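You operate a simulated robot arm through the tools that you are given. There is no shell and no other tool.

You run a simulated robot arm. Do the job below in one go: nothing can be reset, and whatever is moved stays where it is left.

## Task
Move both clips from the black panel to the orange one, then put the black panel in the grey drawer.
Fine: clips on its top edge; wind the vice fully open; shut the drawer. Set down upright: black panel.
Where things are to end (x, y in the base frame): black panel within 0.06 m of [0.96, -0.72].

Only the result counts: the job must be done as asked and must still hold three seconds after the hand-in. Knocking over, shifting, dropping, spilling or breaking anything else fails it.

## Robot
A 6-joint arm with a three-finger gripper, fixed in place. Base frame: the origin is at the foot of the arm, x ahead of it, y to its left, z up. Readings come in m, rad, newtons and seconds.
Its first joint turns from -2.897 to 2.897 rad. Payload 4.89 kg.
The tool frame sits at the grasp point between the pads (the TCP): z along the fingers, y along the line on which they close. The tips reach 0.03 m beyond it. Largest opening 0.164 m; the body of the gripper starts 0.125 m behind the TCP.
Orientation is that of the tool frame in the base frame, as a unit quaternion [w, x, y, z]. With the fingers straight down and closing along the base's y, the tool's x points along the base's -x, its y along +y and its z along -z.

## Interface
- The arm moves only by the tool send_rows. Its argument "motion" is a list of rows, each an object (a shift or turn left out is 0, a gripper value left out holds the last) with "fingers": the closure, from 0 (fully open) to 1 (shut); "translation": the shift along the tool's x, y, z in m, a list of three; "dr": the turn, a rotation vector about the tool's x, y, z in rad, a list of three. In form: [{"fingers": fingers, "translation": [dx, dy, dz], "dr": [wx, wy, wz]}, ...]. A call has 1 to 20 rows; each row is the pose to reach, as a shift and turn from the pose commanded when the call began, along the tool's axes at that moment. A row lasts 0.2 s, in which the tool goes at most 0.05 m and 0.15 rad; a call with a longer step from one row to the next is refused whole, and so is a gripper value outside its range. Where a pose cannot be reached the arm comes as near as it can. A force on the tool above 40 N (or 10 N above the force at the start of the call, whichever is more), or a blocked arm, ends the call early, and 0.2 s more pass. The fingers move at their own pace (about 0.108 m/s each) and stop on an object; they squeeze with about 25 N. The grip force told is the motor's: it shows also when the fingers shut on nothing. Time passes only in rows, and 0.2 s behind the last, so rows that repeat a pose let the fingers close. It gives the time, the measured TCP pose, the force on the tool (base axes), the opening and the grip force at its end, in the units of the frame above (readings bear some noise), with the torque about the TCP (base axes, N m) and any sound that the robot's microphone picked up, and new pictures: "show" is both (left out), scene, wrist or none.
- Cameras (640 x 400 px; columns grow to the right, rows downward): "scene" is fixed at [0.3912, 0.4893, 1.5631]; the picture's right is [-0.95, -0.32, 0.00], its down [-0.15, 0.45, -0.88] and it looks along [0.28, -0.83, -0.47] (base axes); focal length 324 px, centre (320, 200). "wrist" rides on the gripper at [0.076, -0.002, -0.152] in the tool frame; the picture's right is [0.02, 1.00, 0.00], its down [-0.88, 0.02, -0.47] and it looks along [-0.47, 0.01, 0.88] (tool axes); focal length 247 px, centre (320, 200). There is no depth. A picture from a camera that has moved, and an enlarged one, comes with that camera's place and axes in the base frame and with its lens. The place of the scene camera against the robot may be out by one fixed shift of up to 0.018 m in any direction.
- slide_trunk(by): slides the trunk up (or, below 0, down) by that many m; the arm rides with it, the base frame stays. It gives what a move gives, with no picture.
- inspect(camera, box): a new picture of the part [left, top, right, bottom] of that camera's present view, enlarged. It takes no simulated time.
- close_job(): hands the job in; it is judged then, once.

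Nothing tells you positions but the pictures and the camera data. Unless the task says otherwise, let go and move clear before handing in.

The tools are called after ">>>" by a JSON object that holds its "method" and its "body". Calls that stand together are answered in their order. send_rows: Moves the arm, as the interface text tells. Its arguments: {"type":"object","properties":{"motion":{"type":"array","items":{"type":"object","properties":{"fingers":{"type":"number"},"translation":{"type":"array","items":{"type":"number"}},"dr":{"type":"array","items":{"type":"number"}}}}},"show":{"type":"string","enum":["both","scene","wrist","none"]}},"required":["motion"]} The other tools are called the same way: slide_trunk (by) slides the trunk up or down; inspect (camera, box) takes an enlarged picture of a part of a camera's view; close_job () hands the job in.

At the start:

```text
time_s: 0.0
eef_pos: [0.397, -0.4698, 1.1167]
tcp_rot: [-0.001, 0.0, 1.0, 0.0]
wrist_force: [0.1, 0.0, -0.1]
ft_torque: [0.0, -0.02, 0.02]
grip_width: 0.1641
finger_force: 0.0
trunk travel left (down, up): [-0.175, 0.215]
```

scene: 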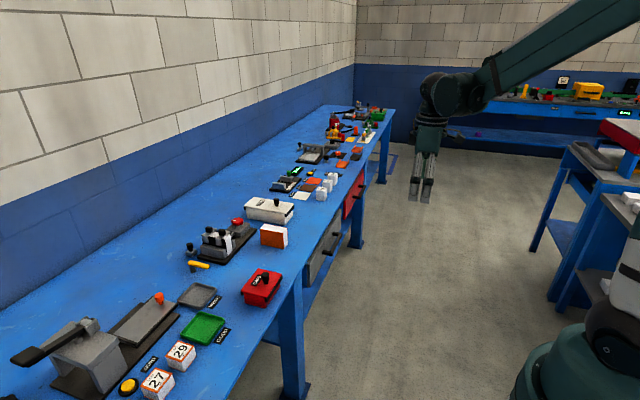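
wrist: 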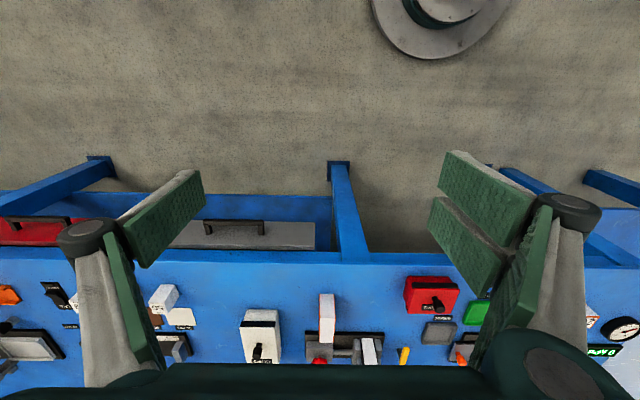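

I see a long blue bench along +x with many items, a grey drawer under the bench front, and what look like a vice and panels near the middle. I'll take enlarged pictures before moving.

>>> {"method": "inspect", "body": {"camera": "scene", "box": [160, 180, 360, 305]}}

>>> {"method": "inspect", "body": {"camera": "scene", "box": [260, 90, 420, 190]}}

>>> {"method": "inspect", "body": {"camera": "scene", "box": [0, 260, 240, 400]}}

>>> {"method": "inspect", "body": {"camera": "wrist", "box": [140, 180, 480, 380]}}

>>> {"method": "inspect", "body": {"camera": "scene", "box": [440, 60, 640, 240]}}

```text
3.20 times, centred on (260, 242) of scene
camera zoom: at [0.3912, 0.4893, 1.5631], right [-0.95, -0.32, 0.0], down [-0.15, 0.45, -0.88], along [0.28, -0.83, -0.47], focal length 1038 px, centre (512, 64)
```

zoom: 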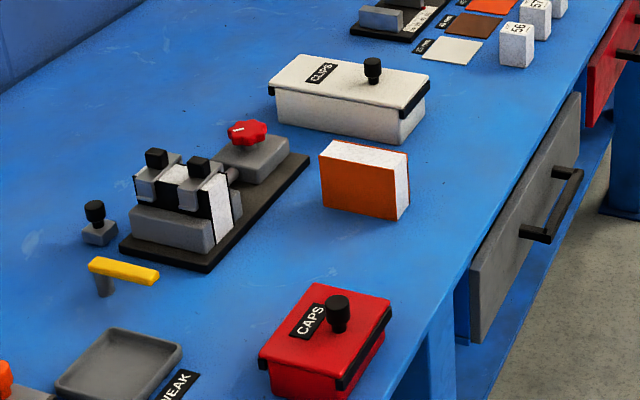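

```text
4.00 times, centred on (340, 140) of scene
camera zoom: at [0.3912, 0.4893, 1.5631], right [-0.95, -0.32, 0.0], down [-0.15, 0.45, -0.88], along [0.28, -0.83, -0.47], focal length 1298 px, centre (240, 440)
```

zoom: 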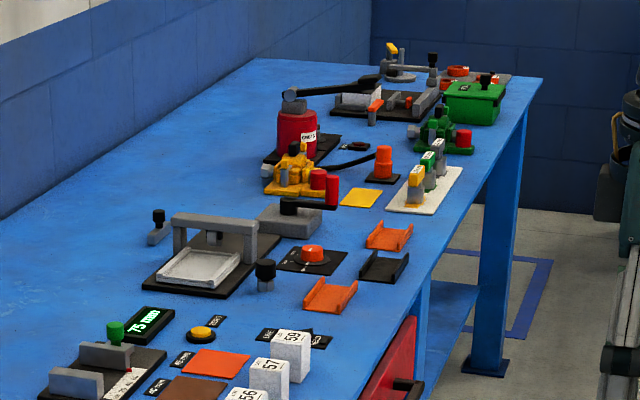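

```text
2.67 times, centred on (120, 330) of scene
camera zoom: at [0.3912, 0.4893, 1.5631], right [-0.95, -0.32, 0.0], down [-0.15, 0.45, -0.88], along [0.28, -0.83, -0.47], focal length 865 px, centre (853, -147)
```

zoom: 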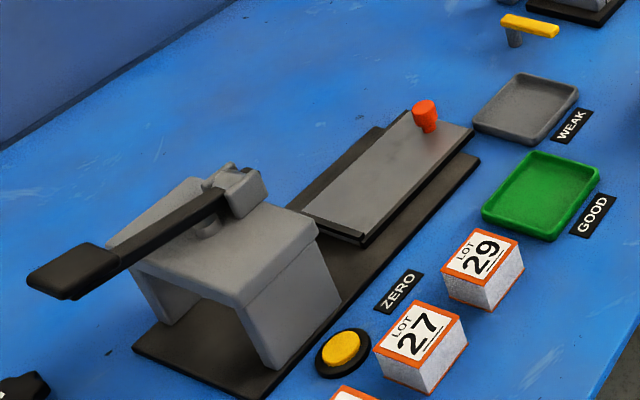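

```text
1.88 times, centred on (310, 280) of wrist
camera zoom: at [0.3196, -0.47, 1.2703], right [-0.02, 1.0, 0.0], down [0.88, 0.02, 0.47], along [0.47, 0.01, -0.88], focal length 465 px, centre (339, 49)
```

zoom: 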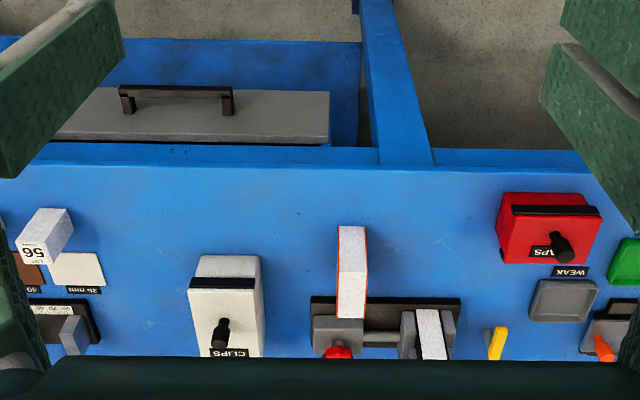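

```text
2.22 times, centred on (540, 150) of scene
camera zoom: at [0.3912, 0.4893, 1.5631], right [-0.95, -0.32, 0.0], down [-0.15, 0.45, -0.88], along [0.28, -0.83, -0.47], focal length 721 px, centre (-169, 311)
```

zoom: 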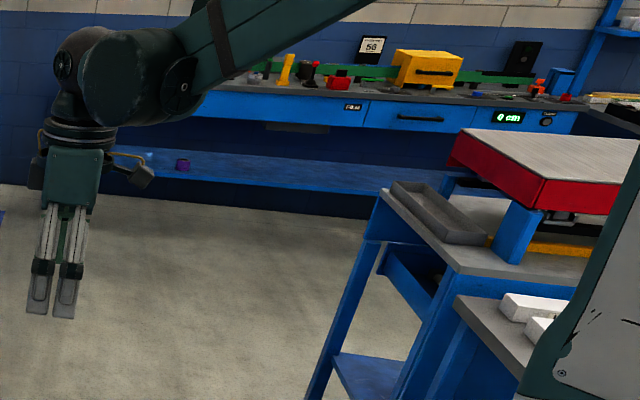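

The black panel (with two clips on top) stands in a vice with a red handwheel at about x≈1.07, y≈-0.35. The orange panel stands on the bench near (0.9, -0.44), and the grey drawer is under the front edge. I'll move the hand up over the bench to see them better.

>>> {"method": "send_rows", "body": {"motion": [{"translation": [-0.039, 0.0133, -0.009]}, {"translation": [-0.078, 0.0267, -0.018]}, {"translation": [-0.117, 0.04, -0.027]}, {"translation": [-0.156, 0.0533, -0.036]}, {"translation": [-0.195, 0.0667, -0.045]}, {"translation": [-0.234, 0.08, -0.054]}, {"translation": [-0.273, 0.0933, -0.063]}, {"translation": [-0.312, 0.1067, -0.072]}, {"translation": [-0.353, 0.12, -0.08]}]}}

```text
time_s: 2.0
eef_pos: [0.7493, -0.3482, 1.1984]
tcp_rot: [-0.001, -0.001, 1.0, 0.0]
wrist_force: [-2.5, 0.7, 0.8]
ft_torque: [0.05, -0.27, 0.04]
grip_width: 0.1641
finger_force: 0.1
trunk travel left (down, up): [-0.175, 0.215]
camera wrist: at [0.6729, -0.3499, 1.3518], right [-0.02, 1.0, 0.0], down [0.88, 0.02, 0.47], along [0.47, 0.01, -0.88], focal length 247 px, centre (320, 200)
```

scene: 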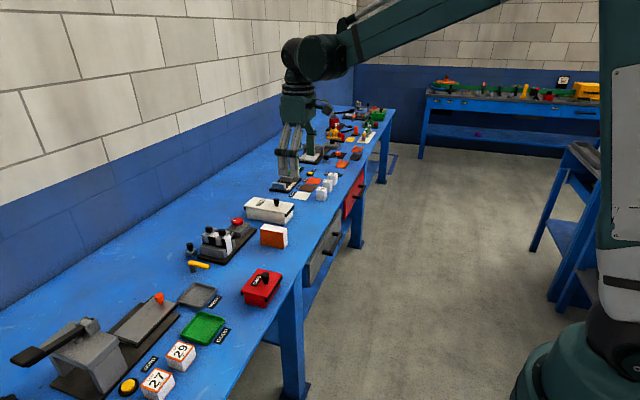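
wrist: 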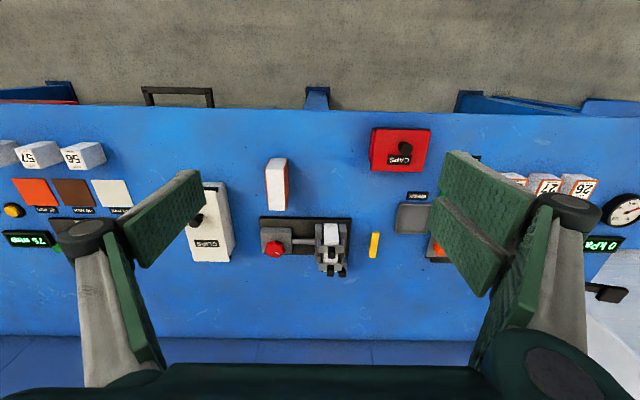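

I now have an overhead view of the vice, the panels and the clips. I'll zoom in on both cameras.

>>> {"method": "inspect", "body": {"camera": "wrist", "box": [240, 140, 400, 290]}}

>>> {"method": "inspect", "body": {"camera": "wrist", "box": [100, 60, 420, 260]}}

>>> {"method": "inspect", "body": {"camera": "scene", "box": [180, 205, 300, 280]}}

>>> {"method": "inspect", "body": {"camera": "scene", "box": [260, 170, 380, 310]}}

```text
2.67 times, centred on (320, 215) of wrist
camera zoom: at [0.6729, -0.3499, 1.3518], right [-0.02, 1.0, 0.0], down [0.88, 0.02, 0.47], along [0.47, 0.01, -0.88], focal length 659 px, centre (320, 160)
```

zoom: 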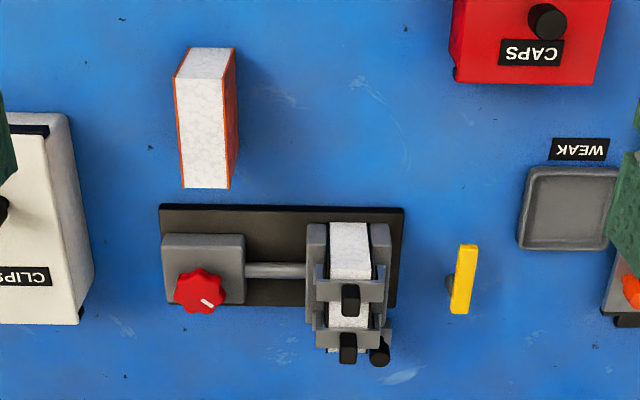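

```text
2.00 times, centred on (260, 160) of wrist
camera zoom: at [0.6729, -0.3499, 1.3518], right [-0.02, 1.0, 0.0], down [0.88, 0.02, 0.47], along [0.47, 0.01, -0.88], focal length 494 px, centre (440, 280)
```

zoom: 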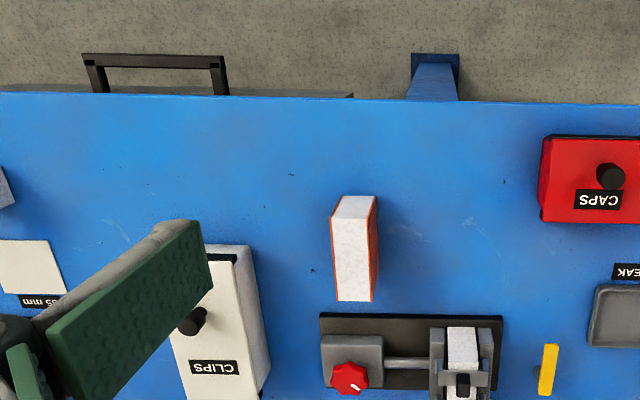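

```text
5.33 times, centred on (240, 242) of scene
camera zoom: at [0.3912, 0.4893, 1.5631], right [-0.95, -0.32, 0.0], down [-0.15, 0.45, -0.88], along [0.28, -0.83, -0.47], focal length 1731 px, centre (747, -27)
```

zoom: 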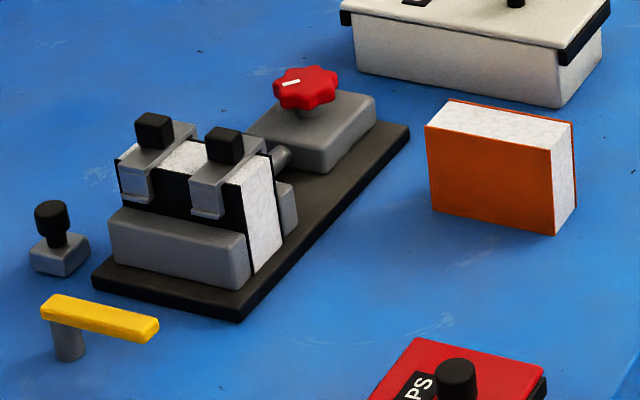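

```text
2.86 times, centred on (320, 240) of scene
camera zoom: at [0.3912, 0.4893, 1.5631], right [-0.95, -0.32, 0.0], down [-0.15, 0.45, -0.88], along [0.28, -0.83, -0.47], focal length 927 px, centre (320, 86)
```

zoom: 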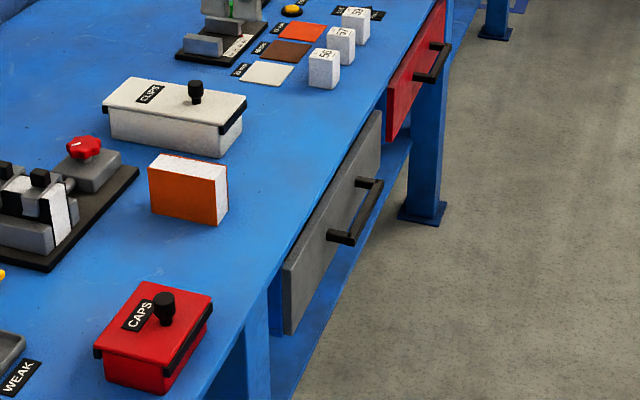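

The bench top is at z≈0.805. The orange panel is about 0.096 × 0.036 × 0.074 m, centred near (0.904, -0.44) with its thickness along y. Next I'll test how far the arm reaches toward the vice with the tool pointing down.

>>> {"method": "send_rows", "body": {"motion": [{"translation": [-0.045, 0.0, 0.01]}, {"translation": [-0.09, 0.0, 0.02]}, {"translation": [-0.135, 0.0, 0.03]}, {"translation": [-0.18, 0.0, 0.04]}, {"translation": [-0.22, 0.0, 0.05]}, {"translation": [-0.25, 0.0, 0.06]}]}}

```text
time_s: 3.4
eef_pos: [1.0001, -0.3471, 1.1393]
tcp_rot: [0.0, 0.0, 1.0, 0.001]
wrist_force: [-1.5, -0.7, 0.8]
ft_torque: [0.02, -0.15, -0.01]
grip_width: 0.1637
finger_force: 0.1
trunk travel left (down, up): [-0.175, 0.215]
camera wrist: at [0.9236, -0.3495, 1.2923], right [-0.02, 1.0, 0.0], down [0.88, 0.02, 0.47], along [0.47, 0.01, -0.88], focal length 247 px, centre (320, 200)
```

scene: 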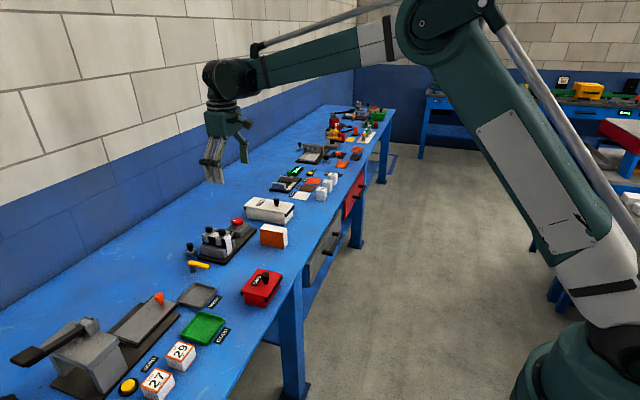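
wrist: 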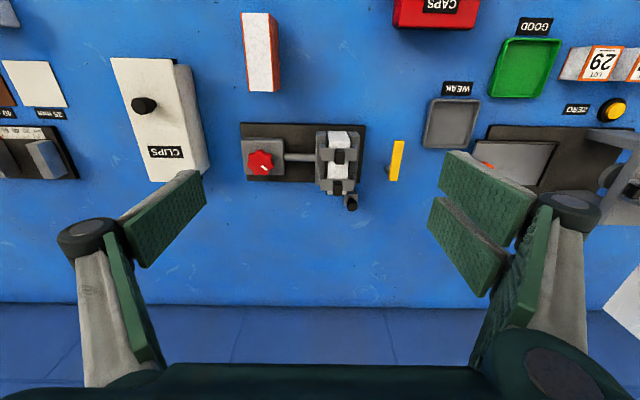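

It reaches x=1.0 at this height with no trouble. I'll zoom in on the vice and clips from here.

>>> {"method": "inspect", "body": {"camera": "wrist", "box": [230, 110, 380, 220]}}

>>> {"method": "inspect", "body": {"camera": "wrist", "box": [300, 120, 380, 220]}}

>>> {"method": "inspect", "body": {"camera": "scene", "box": [180, 210, 260, 275]}}

>>> {"method": "inspect", "body": {"camera": "wrist", "box": [220, 0, 320, 100]}}

```text
3.64 times, centred on (305, 165) of wrist
camera zoom: at [0.9236, -0.3495, 1.2923], right [-0.02, 1.0, 0.0], down [0.88, 0.02, 0.47], along [0.47, 0.01, -0.88], focal length 898 px, centre (374, 327)
```

zoom: 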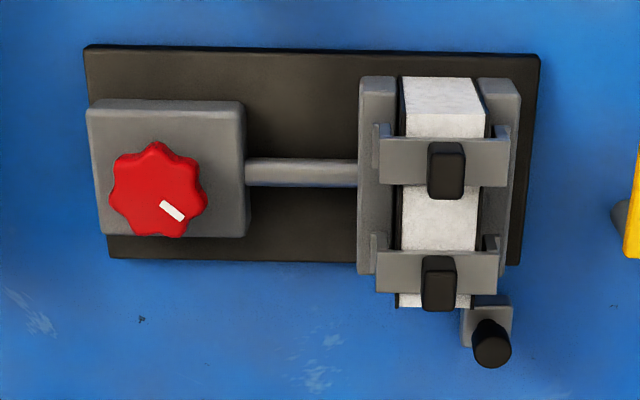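

```text
4.00 times, centred on (340, 170) of wrist
camera zoom: at [0.9236, -0.3495, 1.2923], right [-0.02, 1.0, 0.0], down [0.88, 0.02, 0.47], along [0.47, 0.01, -0.88], focal length 988 px, centre (240, 320)
```

zoom: 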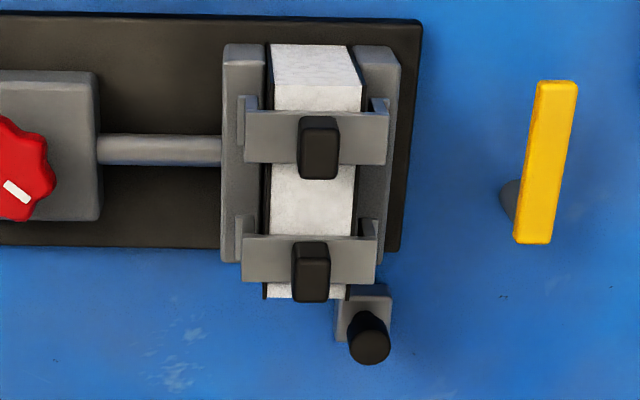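

```text
6.15 times, centred on (220, 242) of scene
camera zoom: at [0.3912, 0.4893, 1.5631], right [-0.95, -0.32, 0.0], down [-0.15, 0.45, -0.88], along [0.28, -0.83, -0.47], focal length 1997 px, centre (935, -62)
```

zoom: 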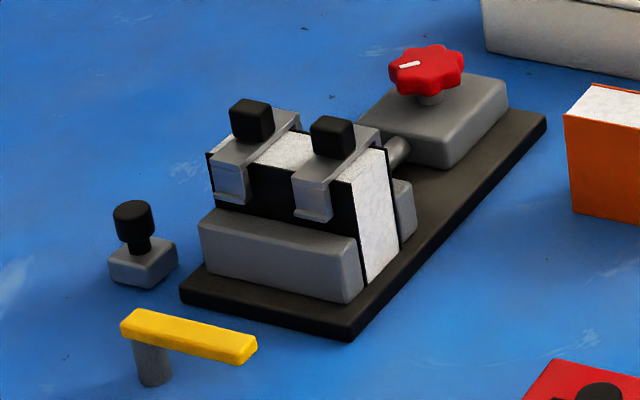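

```text
4.00 times, centred on (270, 50) of wrist
camera zoom: at [0.9236, -0.3495, 1.2923], right [-0.02, 1.0, 0.0], down [0.88, 0.02, 0.47], along [0.47, 0.01, -0.88], focal length 988 px, centre (520, 800)
```

zoom: 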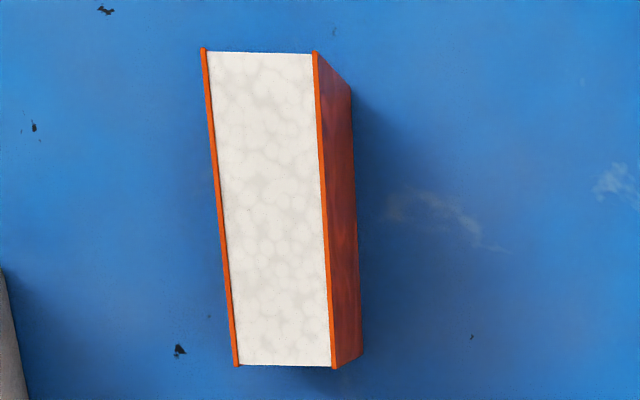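

The rear clip's knob is near (1.104, -0.316) and the front clip's is near (1.049, -0.316), with knob tops at z≈0.92. The drawer handle is near (0.729, -0.723, 0.648). I'll narrow the fingers and move over the rear clip.

>>> {"method": "send_rows", "body": {"motion": [{"fingers": 0.6, "translation": [-0.026, 0.008, 0.03]}, {"fingers": 0.6, "translation": [-0.052, 0.016, 0.06]}, {"fingers": 0.6, "translation": [-0.078, 0.023, 0.09]}, {"fingers": 0.6, "translation": [-0.1035, 0.031, 0.12]}, {"fingers": 0.6, "translation": [-0.1035, 0.031, 0.12]}]}}

```text
time_s: 4.6
eef_pos: [1.105, -0.3158, 1.0172]
tcp_rot: [0.0, 0.001, 1.0, 0.0]
wrist_force: [0.9, 0.1, -0.9]
ft_torque: [-0.02, 0.1, 0.02]
grip_width: 0.0657
finger_force: 0.0
trunk travel left (down, up): [-0.175, 0.215]
camera wrist: at [1.0284, -0.3171, 1.1703], right [-0.02, 1.0, 0.0], down [0.88, 0.02, 0.47], along [0.47, 0.01, -0.88], focal length 247 px, centre (320, 200)
```

scene: 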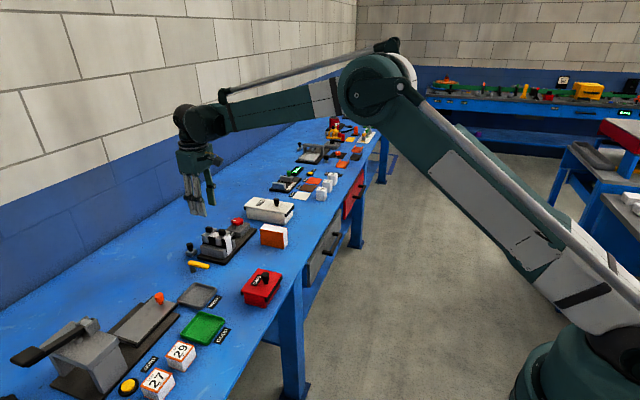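
wrist: 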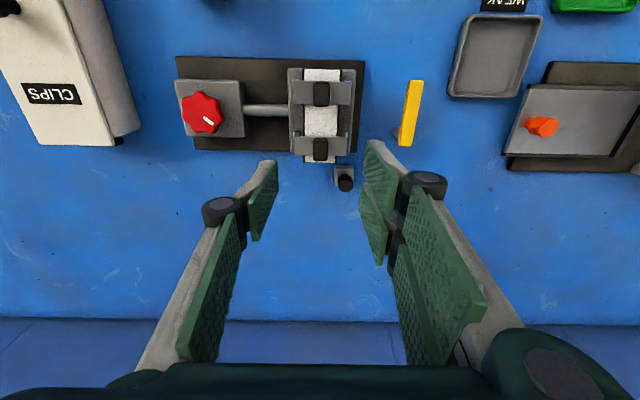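

The arm reaches above the rear clip. I'll zoom in to refine the knob's location before going down.

>>> {"method": "inspect", "body": {"camera": "wrist", "box": [270, 55, 380, 205]}}

>>> {"method": "inspect", "body": {"camera": "scene", "box": [170, 180, 260, 275]}}

```text
2.67 times, centred on (325, 130) of wrist
camera zoom: at [1.0284, -0.3171, 1.1703], right [-0.02, 1.0, 0.0], down [0.88, 0.02, 0.47], along [0.47, 0.01, -0.88], focal length 659 px, centre (307, 387)
```

zoom: 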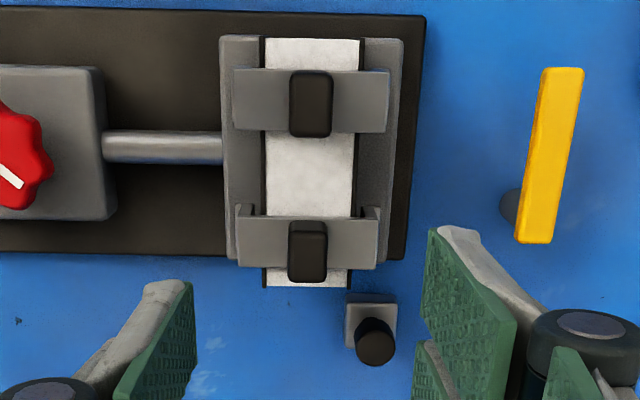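

```text
4.21 times, centred on (215, 228) of scene
camera zoom: at [0.3912, 0.4893, 1.5631], right [-0.95, -0.32, 0.0], down [-0.15, 0.45, -0.88], along [0.28, -0.83, -0.47], focal length 1366 px, centre (762, 84)
```

zoom: 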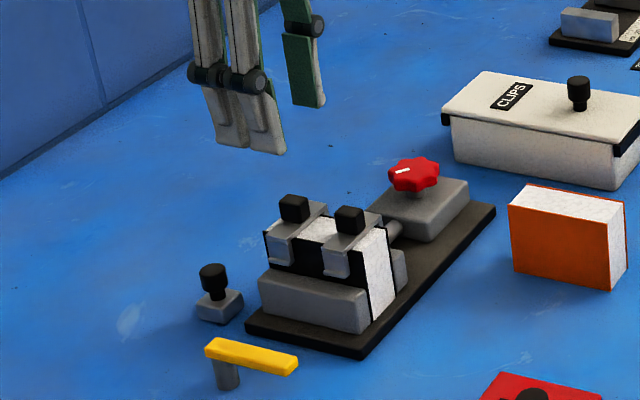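

The rear knob is centred at (1.104, -0.3155), directly under the hand. I'll go down so the fingertips stop just above the clip's bridge, and leave the fingers open for now.

>>> {"method": "send_rows", "body": {"motion": [{"fingers": 0.6, "translation": [0.001, 0.0, 0.03]}, {"fingers": 0.6, "translation": [0.001, 0.0, 0.055]}, {"fingers": 0.6, "translation": [0.001, 0.0, 0.072]}, {"fingers": 0.6, "translation": [0.001, 0.0, 0.082]}, {"fingers": 0.6, "translation": [0.001, 0.0, 0.082]}]}}

>>> {"method": "inspect", "body": {"camera": "scene", "box": [180, 200, 260, 270]}}

```text
time_s: 5.8
eef_pos: [1.1025, -0.3181, 0.9351]
tcp_rot: [0.0, 0.0, 1.0, 0.0]
wrist_force: [0.2, 0.6, -0.5]
ft_torque: [-0.01, 0.01, 0.01]
grip_width: 0.0654
finger_force: 0.0
trunk travel left (down, up): [-0.175, 0.215]
camera wrist: at [1.0261, -0.3191, 1.0879], right [-0.02, 1.0, 0.0], down [0.88, 0.02, 0.47], along [0.47, 0.01, -0.88], focal length 247 px, centre (320, 200)
```

scene: 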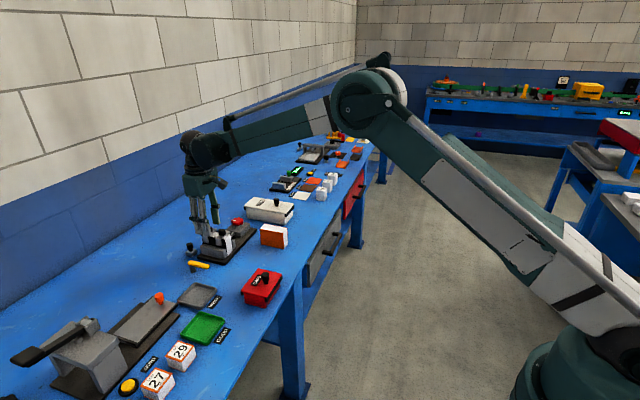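
wrist: 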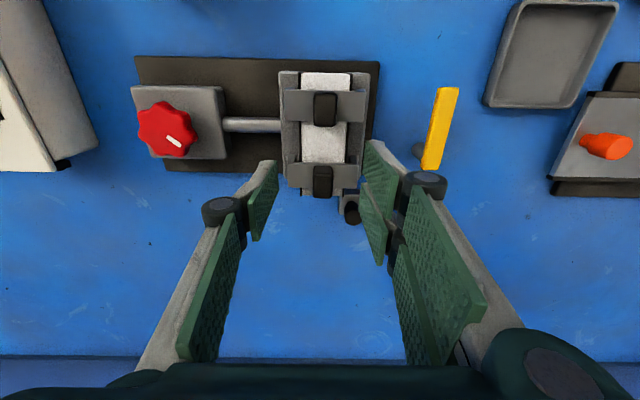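

```text
5.71 times, centred on (220, 235) of scene
camera zoom: at [0.3912, 0.4893, 1.5631], right [-0.95, -0.32, 0.0], down [-0.15, 0.45, -0.88], along [0.28, -0.83, -0.47], focal length 1854 px, centre (891, 0)
```

zoom: 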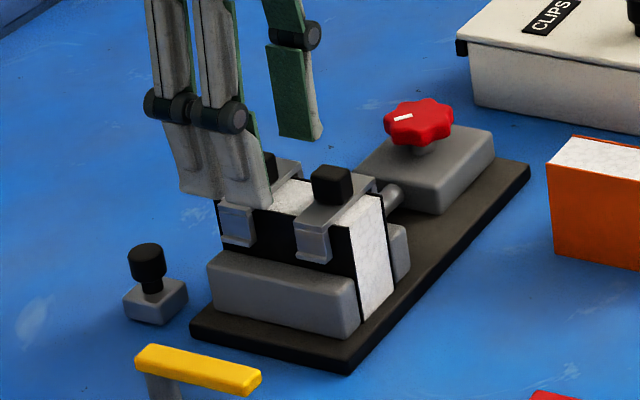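

The tips are just above the rear clip's bridge with no contact. I'll close on the knob now.

>>> {"method": "send_rows", "body": {"motion": [{"fingers": 0.95}, {"fingers": 0.95}, {"fingers": 0.95}, {"fingers": 0.95}]}}

>>> {"method": "inspect", "body": {"camera": "wrist", "box": [250, 60, 400, 210]}}

>>> {"method": "inspect", "body": {"camera": "scene", "box": [180, 200, 260, 270]}}

```text
time_s: 6.8
eef_pos: [1.102, -0.3179, 0.936]
tcp_rot: [0.0, 0.0, 1.0, 0.0]
wrist_force: [0.1, -0.4, 0.2]
ft_torque: [0.07, -0.03, 0.02]
grip_width: 0.0153
finger_force: 24.9
trunk travel left (down, up): [-0.175, 0.215]
camera wrist: at [1.0259, -0.319, 1.0883], right [-0.02, 1.0, 0.0], down [0.88, 0.02, 0.47], along [0.47, 0.01, -0.88], focal length 247 px, centre (320, 200)
```

scene: 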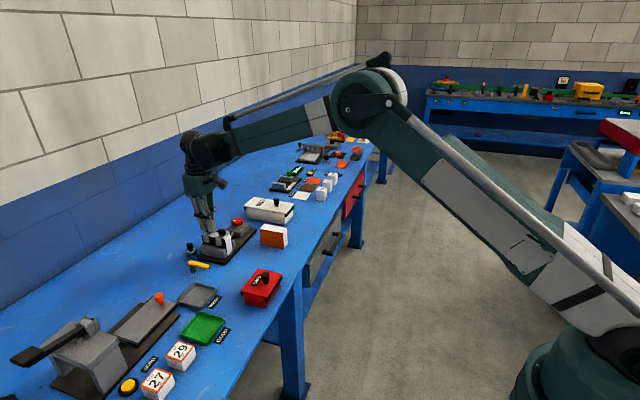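
wrist: 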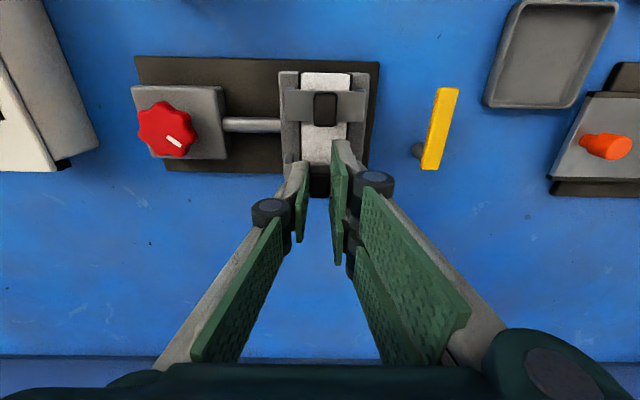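

```text
2.67 times, centred on (325, 135) of wrist
camera zoom: at [1.0259, -0.319, 1.0883], right [-0.02, 1.0, 0.0], down [0.88, 0.02, 0.47], along [0.47, 0.01, -0.88], focal length 659 px, centre (307, 373)
```

zoom: 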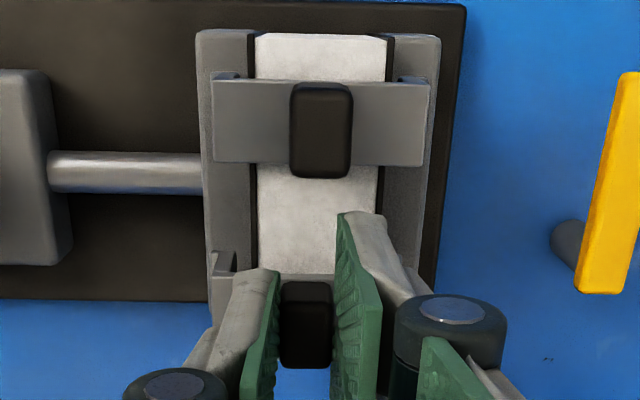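

```text
5.71 times, centred on (220, 235) of scene
camera zoom: at [0.3912, 0.4893, 1.5631], right [-0.95, -0.32, 0.0], down [-0.15, 0.45, -0.88], along [0.28, -0.83, -0.47], focal length 1854 px, centre (891, 0)
```

zoom: 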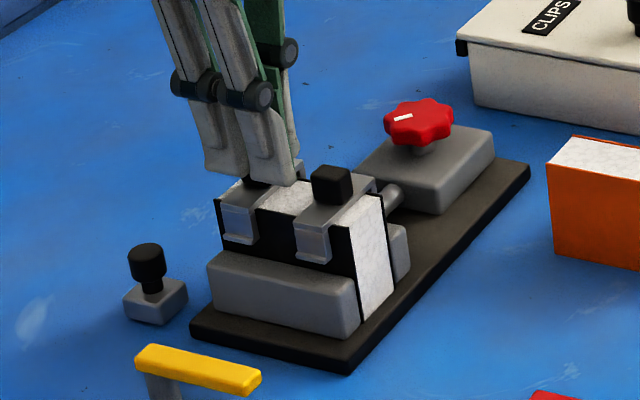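

I have the knob at a width of 0.0153 m with 25 N. I'll lift it slowly off the panel.

>>> {"method": "send_rows", "body": {"motion": [{"translation": [0, 0, -0.006]}, {"translation": [0, 0, -0.012]}, {"translation": [0, 0, -0.018]}, {"translation": [0, 0, -0.024]}, {"translation": [0, 0, -0.03]}]}}

>>> {"method": "inspect", "body": {"camera": "scene", "box": [180, 190, 260, 270]}}

```text
time_s: 8.0
eef_pos: [1.1023, -0.3186, 0.9653]
tcp_rot: [0.0, 0.001, 1.0, 0.0]
wrist_force: [0.5, 0.1, -0.4]
ft_torque: [-0.01, 0.03, -0.01]
grip_width: 0.0156
finger_force: 24.8
trunk travel left (down, up): [-0.175, 0.215]
camera wrist: at [1.0252, -0.3197, 1.1181], right [-0.02, 1.0, 0.0], down [0.88, 0.02, 0.47], along [0.47, 0.01, -0.88], focal length 247 px, centre (320, 200)
```

scene: 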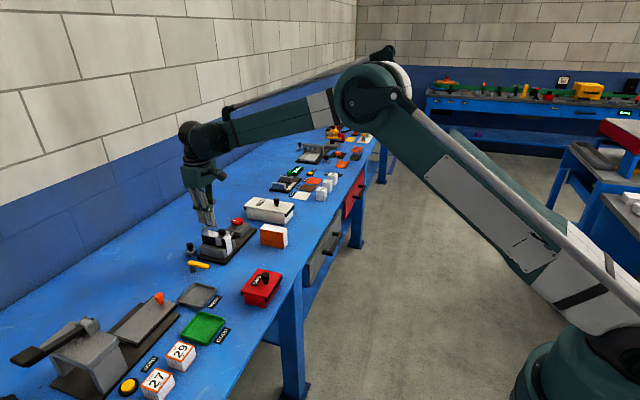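
wrist: 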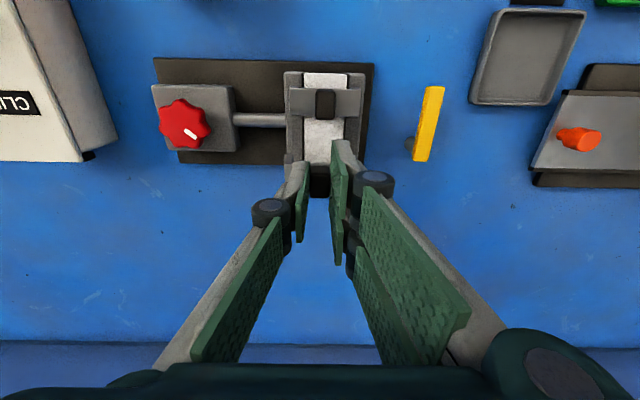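

```text
5.00 times, centred on (220, 230) of scene
camera zoom: at [0.3912, 0.4893, 1.5631], right [-0.95, -0.32, 0.0], down [-0.15, 0.45, -0.88], along [0.28, -0.83, -0.47], focal length 1623 px, centre (820, 50)
```

zoom: 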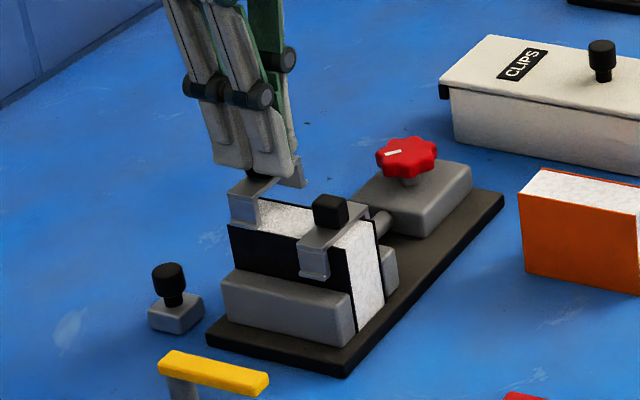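

The clip is off and held. I'll lift it higher, carry it over the far end of the orange panel's top edge, and stop to check alignment.

>>> {"method": "send_rows", "body": {"motion": [{"translation": [0, 0, -0.03]}, {"translation": [0, 0, -0.06]}, {"translation": [0.015, -0.01, -0.085]}, {"translation": [0.043, -0.03, -0.085]}, {"translation": [0.072, -0.05, -0.085]}, {"translation": [0.1, -0.07, -0.085]}, {"translation": [0.13, -0.092, -0.085]}, {"translation": [0.155, -0.11, -0.085]}, {"translation": [0.169, -0.1205, -0.085]}, {"translation": [0.169, -0.1205, -0.085]}]}}

>>> {"method": "inspect", "body": {"camera": "wrist", "box": [240, 60, 400, 220]}}

>>> {"method": "inspect", "body": {"camera": "scene", "box": [200, 160, 320, 270]}}

```text
time_s: 10.2
eef_pos: [0.9334, -0.4384, 1.0498]
tcp_rot: [0.0, 0.0, 1.0, 0.0]
wrist_force: [0.3, 1.1, -0.4]
ft_torque: [-0.01, -0.02, 0.03]
grip_width: 0.0152
finger_force: 24.8
trunk travel left (down, up): [-0.175, 0.215]
camera wrist: at [0.856, -0.4395, 1.2027], right [-0.02, 1.0, 0.0], down [0.88, 0.02, 0.47], along [0.47, 0.01, -0.88], focal length 247 px, centre (320, 200)
```

scene: 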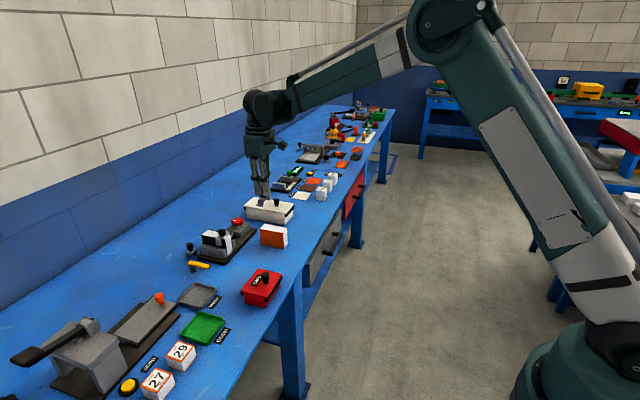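
wrist: 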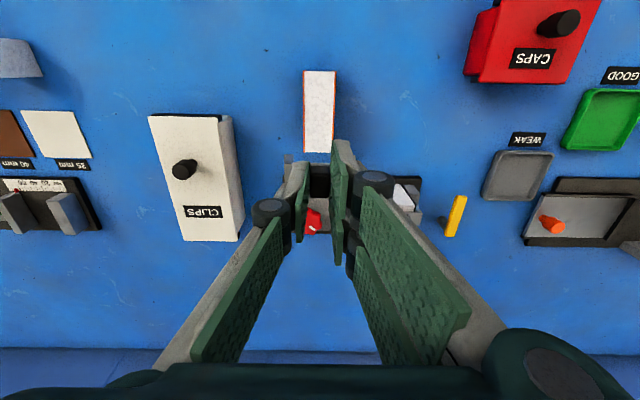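

```text
2.50 times, centred on (320, 140) of wrist
camera zoom: at [0.856, -0.4395, 1.2027], right [-0.02, 1.0, 0.0], down [0.88, 0.02, 0.47], along [0.47, 0.01, -0.88], focal length 617 px, centre (320, 350)
```

zoom: 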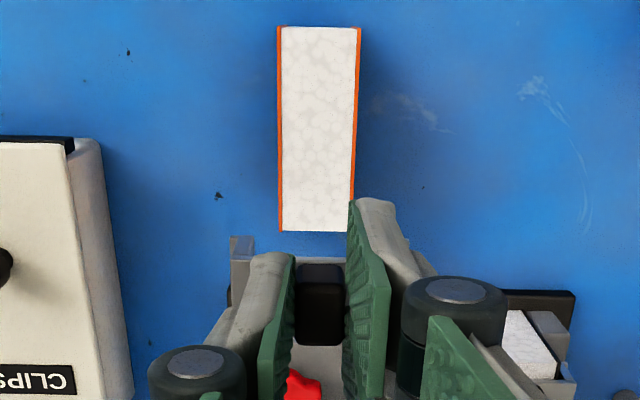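

```text
3.64 times, centred on (260, 215) of scene
camera zoom: at [0.3912, 0.4893, 1.5631], right [-0.95, -0.32, 0.0], down [-0.15, 0.45, -0.88], along [0.28, -0.83, -0.47], focal length 1180 px, centre (538, 146)
```

zoom: 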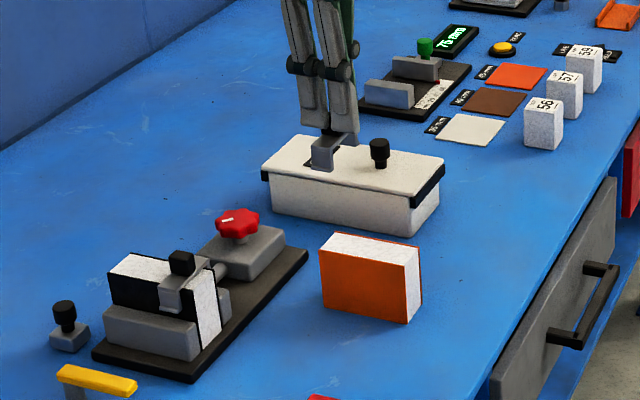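

The orange panel's top centreline is at y=-0.440 and spans x 0.858–0.956. The clip is about 2 mm off that, so I'll shift slightly and go down until the legs are just above the panel top.

>>> {"method": "send_rows", "body": {"motion": [{"translation": [0.001, -0.002, 0.03]}, {"translation": [0.001, -0.002, 0.06]}, {"translation": [0.001, -0.002, 0.08]}, {"translation": [0.001, -0.002, 0.092]}, {"translation": [0.001, -0.002, 0.092]}]}}

>>> {"method": "inspect", "body": {"camera": "wrist", "box": [240, 60, 400, 220]}}

>>> {"method": "inspect", "body": {"camera": "scene", "box": [220, 180, 310, 260]}}

```text
time_s: 11.4
eef_pos: [0.9317, -0.4405, 0.9569]
tcp_rot: [0.0, 0.0, 1.0, 0.0]
wrist_force: [0.6, 0.8, -0.8]
ft_torque: [0.02, 0.01, -0.01]
grip_width: 0.0156
finger_force: 24.7
trunk travel left (down, up): [-0.175, 0.215]
camera wrist: at [0.8546, -0.4421, 1.1114], right [-0.02, 1.0, 0.0], down [0.88, 0.02, 0.47], along [0.47, 0.01, -0.88], focal length 247 px, centre (320, 200)
```

scene: 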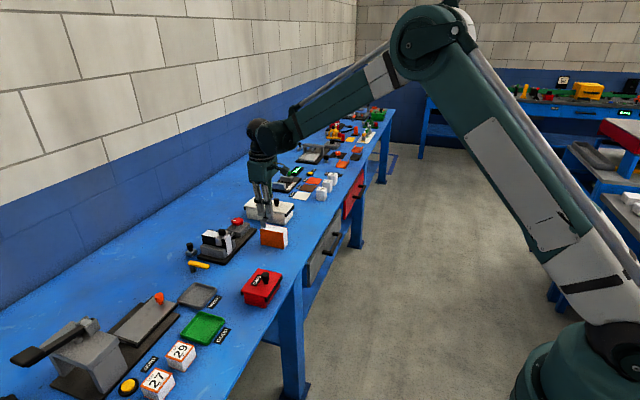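
wrist: 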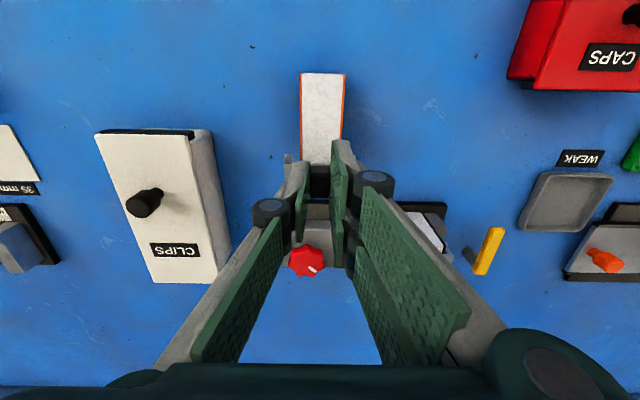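

```text
2.50 times, centred on (320, 140) of wrist
camera zoom: at [0.8546, -0.4421, 1.1114], right [-0.02, 1.0, 0.0], down [0.88, 0.02, 0.47], along [0.47, 0.01, -0.88], focal length 617 px, centre (320, 350)
```

zoom: 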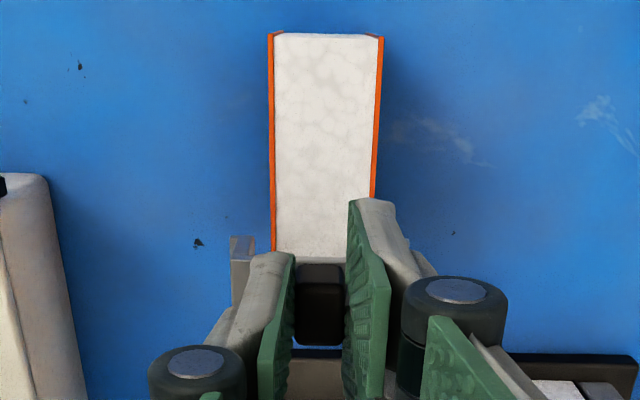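

```text
5.00 times, centred on (265, 220) of scene
camera zoom: at [0.3912, 0.4893, 1.5631], right [-0.95, -0.32, 0.0], down [-0.15, 0.45, -0.88], along [0.28, -0.83, -0.47], focal length 1623 px, centre (595, 100)
```

zoom: 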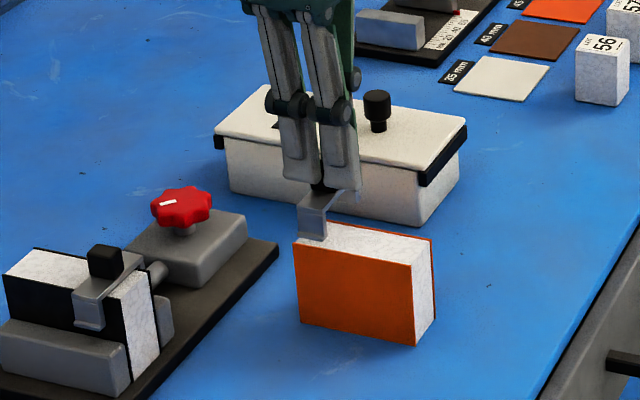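

The clip lines up with the panel to within about 0.5 mm in y. I'll press it down slowly and watch the force.

>>> {"method": "send_rows", "body": {"motion": [{"translation": [0.001, 0, 0.006]}, {"translation": [0.001, 0, 0.012]}, {"translation": [0.001, 0, 0.018]}, {"translation": [0.001, 0, 0.022]}, {"translation": [0.001, 0, 0.026]}]}}

>>> {"method": "inspect", "body": {"camera": "scene", "box": [220, 180, 310, 260]}}

```text
time_s: 12.6
eef_pos: [0.9327, -0.441, 0.933]
tcp_rot: [0.0, 0.001, 1.0, -0.001]
wrist_force: [-0.8, 0.6, -0.7]
ft_torque: [0.01, 0.01, 0.0]
grip_width: 0.0156
finger_force: 25.3
trunk travel left (down, up): [-0.175, 0.215]
camera wrist: at [0.8539, -0.4422, 1.0855], right [-0.02, 1.0, 0.0], down [0.88, 0.02, 0.47], along [0.47, 0.01, -0.88], focal length 247 px, centre (320, 200)
```

scene: 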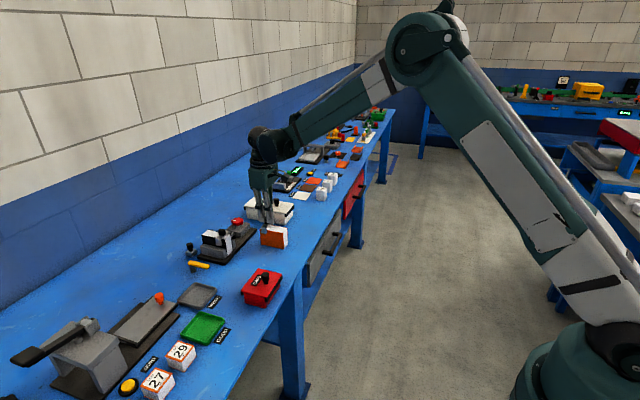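
wrist: 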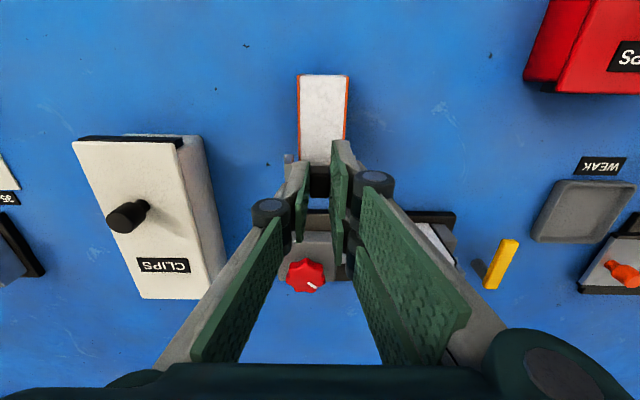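

```text
5.00 times, centred on (265, 220) of scene
camera zoom: at [0.3912, 0.4893, 1.5631], right [-0.95, -0.32, 0.0], down [-0.15, 0.45, -0.88], along [0.28, -0.83, -0.47], focal length 1623 px, centre (595, 100)
```

zoom: 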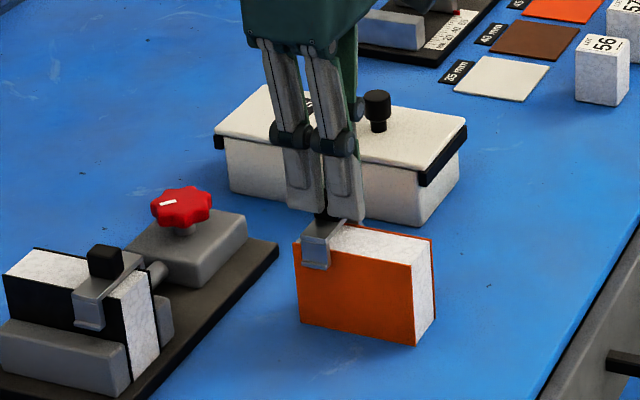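

The legs now straddle the panel. I'll continue down in small steps until the bridge seats.

>>> {"method": "send_rows", "body": {"motion": [{"translation": [0, 0, 0.003]}, {"translation": [0, 0, 0.006]}, {"translation": [0, 0, 0.008]}, {"translation": [0, 0, 0.008]}], "show": "none"}}

>>> {"method": "inspect", "body": {"camera": "scene", "box": [230, 200, 300, 260]}}

```text
time_s: 13.6
eef_pos: [0.9304, -0.4405, 0.9235]
tcp_rot: [0.001, 0.001, 1.0, 0.001]
wrist_force: [0.5, -0.3, -0.8]
ft_torque: [0.01, 0.02, -0.02]
grip_width: 0.0154
finger_force: 25.9
trunk travel left (down, up): [-0.175, 0.215]
```

```text
6.67 times, centred on (265, 230) of scene
camera zoom: at [0.3912, 0.4893, 1.5631], right [-0.95, -0.32, 0.0], down [-0.15, 0.45, -0.88], along [0.28, -0.83, -0.47], focal length 2163 px, centre (687, 0)
```

zoom: 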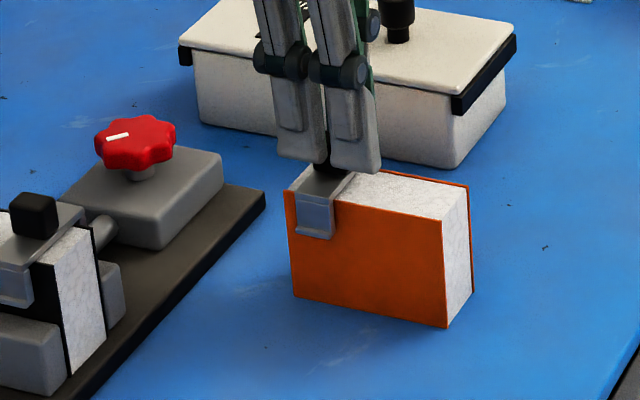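

There's still no contact, so I'll keep lowering in millimetre steps.

>>> {"method": "send_rows", "body": {"motion": [{"translation": [0, 0, 0.001]}, {"translation": [0, 0, 0.002]}, {"translation": [0, 0, 0.003]}, {"translation": [0, 0, 0.004]}], "show": "none"}}

>>> {"method": "inspect", "body": {"camera": "scene", "box": [230, 200, 300, 260]}}

>>> {"method": "inspect", "body": {"camera": "scene", "box": [190, 210, 260, 270]}}

```text
time_s: 14.6
eef_pos: [0.9316, -0.4394, 0.9225]
tcp_rot: [0.0, 0.0, 1.0, 0.0]
wrist_force: [0.4, -0.9, 8.5]
ft_torque: [-0.02, -0.07, -0.02]
grip_width: 0.0154
finger_force: 25.4
trunk travel left (down, up): [-0.175, 0.215]
```

```text
6.67 times, centred on (265, 230) of scene
camera zoom: at [0.3912, 0.4893, 1.5631], right [-0.95, -0.32, 0.0], down [-0.15, 0.45, -0.88], along [0.28, -0.83, -0.47], focal length 2163 px, centre (687, 0)
```

zoom: 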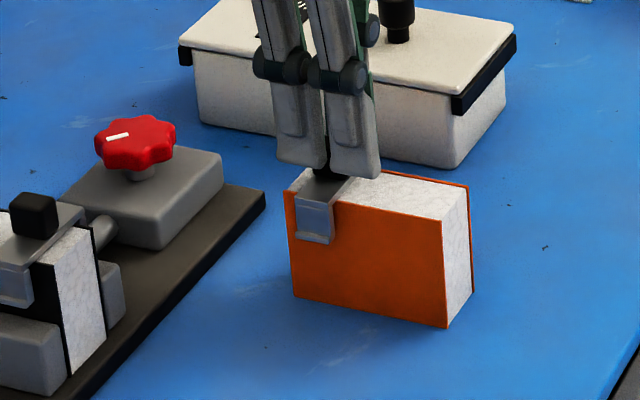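

```text
6.67 times, centred on (225, 240) of scene
camera zoom: at [0.3912, 0.4893, 1.5631], right [-0.95, -0.32, 0.0], down [-0.15, 0.45, -0.88], along [0.28, -0.83, -0.47], focal length 2163 px, centre (953, -67)
```

zoom: 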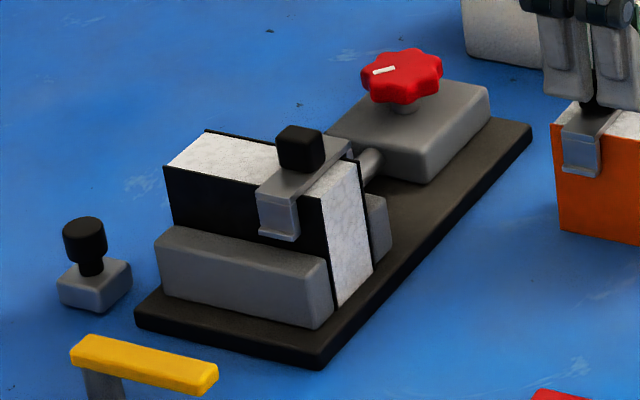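

I see 8.5 N of upward force at z≈0.922, so the clip is seated. I'll release it, lift off and check.

>>> {"method": "send_rows", "body": {"motion": [{"fingers": 0.6, "translation": [0, 0, -0.001]}, {"fingers": 0.6, "translation": [0, 0, -0.001]}, {"fingers": 0.6, "translation": [0, 0, -0.001]}, {"fingers": 0.6, "translation": [0, 0, -0.02]}, {"fingers": 0.6, "translation": [0, 0, -0.05]}, {"fingers": 0.6, "translation": [0, 0, -0.09]}, {"fingers": 0.6, "translation": [0, 0, -0.13]}]}}

>>> {"method": "inspect", "body": {"camera": "scene", "box": [190, 190, 300, 270]}}

>>> {"method": "inspect", "body": {"camera": "wrist", "box": [240, 60, 420, 240]}}

```text
time_s: 16.2
eef_pos: [0.9317, -0.4412, 1.0496]
tcp_rot: [0.0, 0.0, 1.0, 0.0]
wrist_force: [0.7, -0.9, -0.4]
ft_torque: [0.06, 0.08, -0.01]
grip_width: 0.0657
finger_force: 0.1
trunk travel left (down, up): [-0.175, 0.215]
camera wrist: at [0.8546, -0.4433, 1.2024], right [-0.02, 1.0, 0.0], down [0.88, 0.02, 0.47], along [0.47, 0.01, -0.88], focal length 247 px, centre (320, 200)
```

scene: 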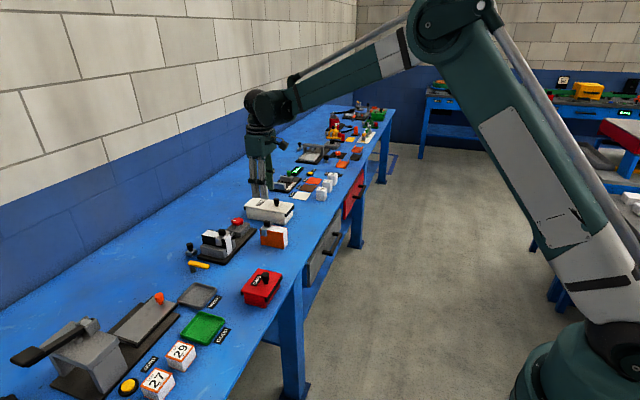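
wrist: 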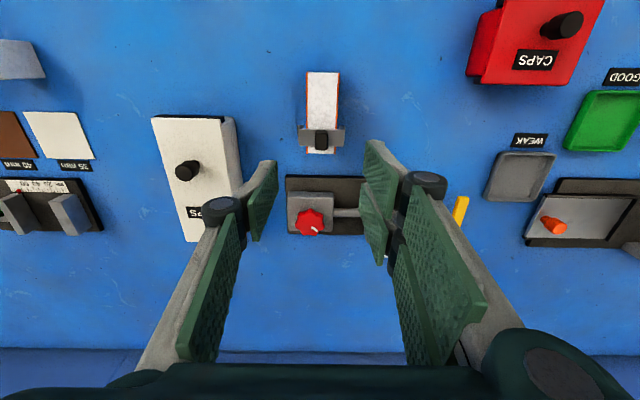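

```text
5.00 times, centred on (245, 230) of scene
camera zoom: at [0.3912, 0.4893, 1.5631], right [-0.95, -0.32, 0.0], down [-0.15, 0.45, -0.88], along [0.28, -0.83, -0.47], focal length 1623 px, centre (695, 50)
```

zoom: 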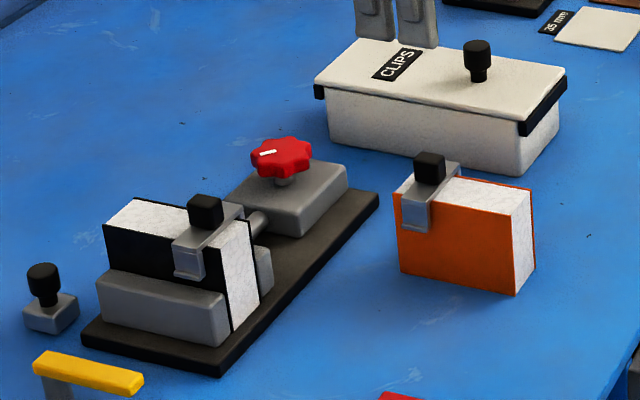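

```text
2.22 times, centred on (330, 150) of wrist
camera zoom: at [0.8546, -0.4433, 1.2024], right [-0.02, 1.0, 0.0], down [0.88, 0.02, 0.47], along [0.47, 0.01, -0.88], focal length 549 px, centre (298, 311)
```

zoom: 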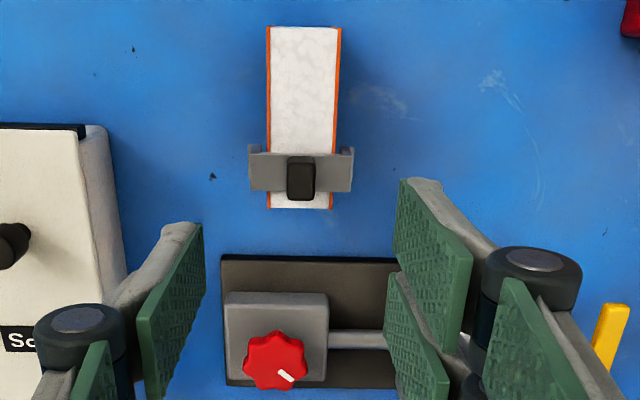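

The first clip is on the orange panel. I'll hover over the front clip on the black panel next, at about (1.049, -0.316).

>>> {"method": "send_rows", "body": {"motion": [{"translation": [-0.029, 0.031, 0.0]}, {"translation": [-0.058, 0.062, 0.0]}, {"translation": [-0.087, 0.093, 0.01]}, {"translation": [-0.116, 0.1245, 0.03]}, {"translation": [-0.116, 0.1245, 0.03]}], "show": "wrist"}}

>>> {"method": "inspect", "body": {"camera": "wrist", "box": [260, 60, 400, 220]}}

```text
time_s: 17.4
eef_pos: [1.0486, -0.314, 1.0217]
tcp_rot: [0.0, 0.0, 1.0, 0.0]
wrist_force: [-0.4, -0.4, -0.7]
ft_torque: [-0.06, 0.06, -0.03]
grip_width: 0.0656
finger_force: 0.0
trunk travel left (down, up): [-0.175, 0.215]
camera wrist: at [0.9707, -0.3156, 1.1741], right [-0.02, 1.0, 0.0], down [0.88, 0.02, 0.47], along [0.47, 0.01, -0.88], focal length 247 px, centre (320, 200)
```

wrist: 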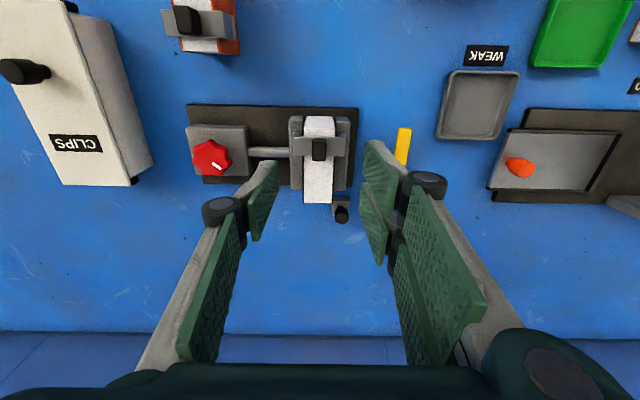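

```text
2.50 times, centred on (330, 140) of wrist
camera zoom: at [0.9707, -0.3156, 1.1741], right [-0.02, 1.0, 0.0], down [0.88, 0.02, 0.47], along [0.47, 0.01, -0.88], focal length 617 px, centre (295, 350)
```

zoom: 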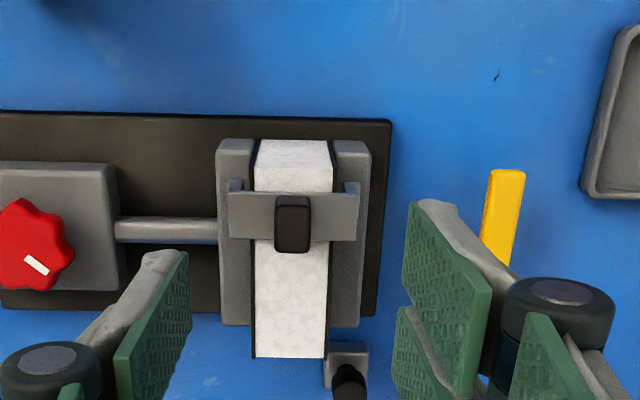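

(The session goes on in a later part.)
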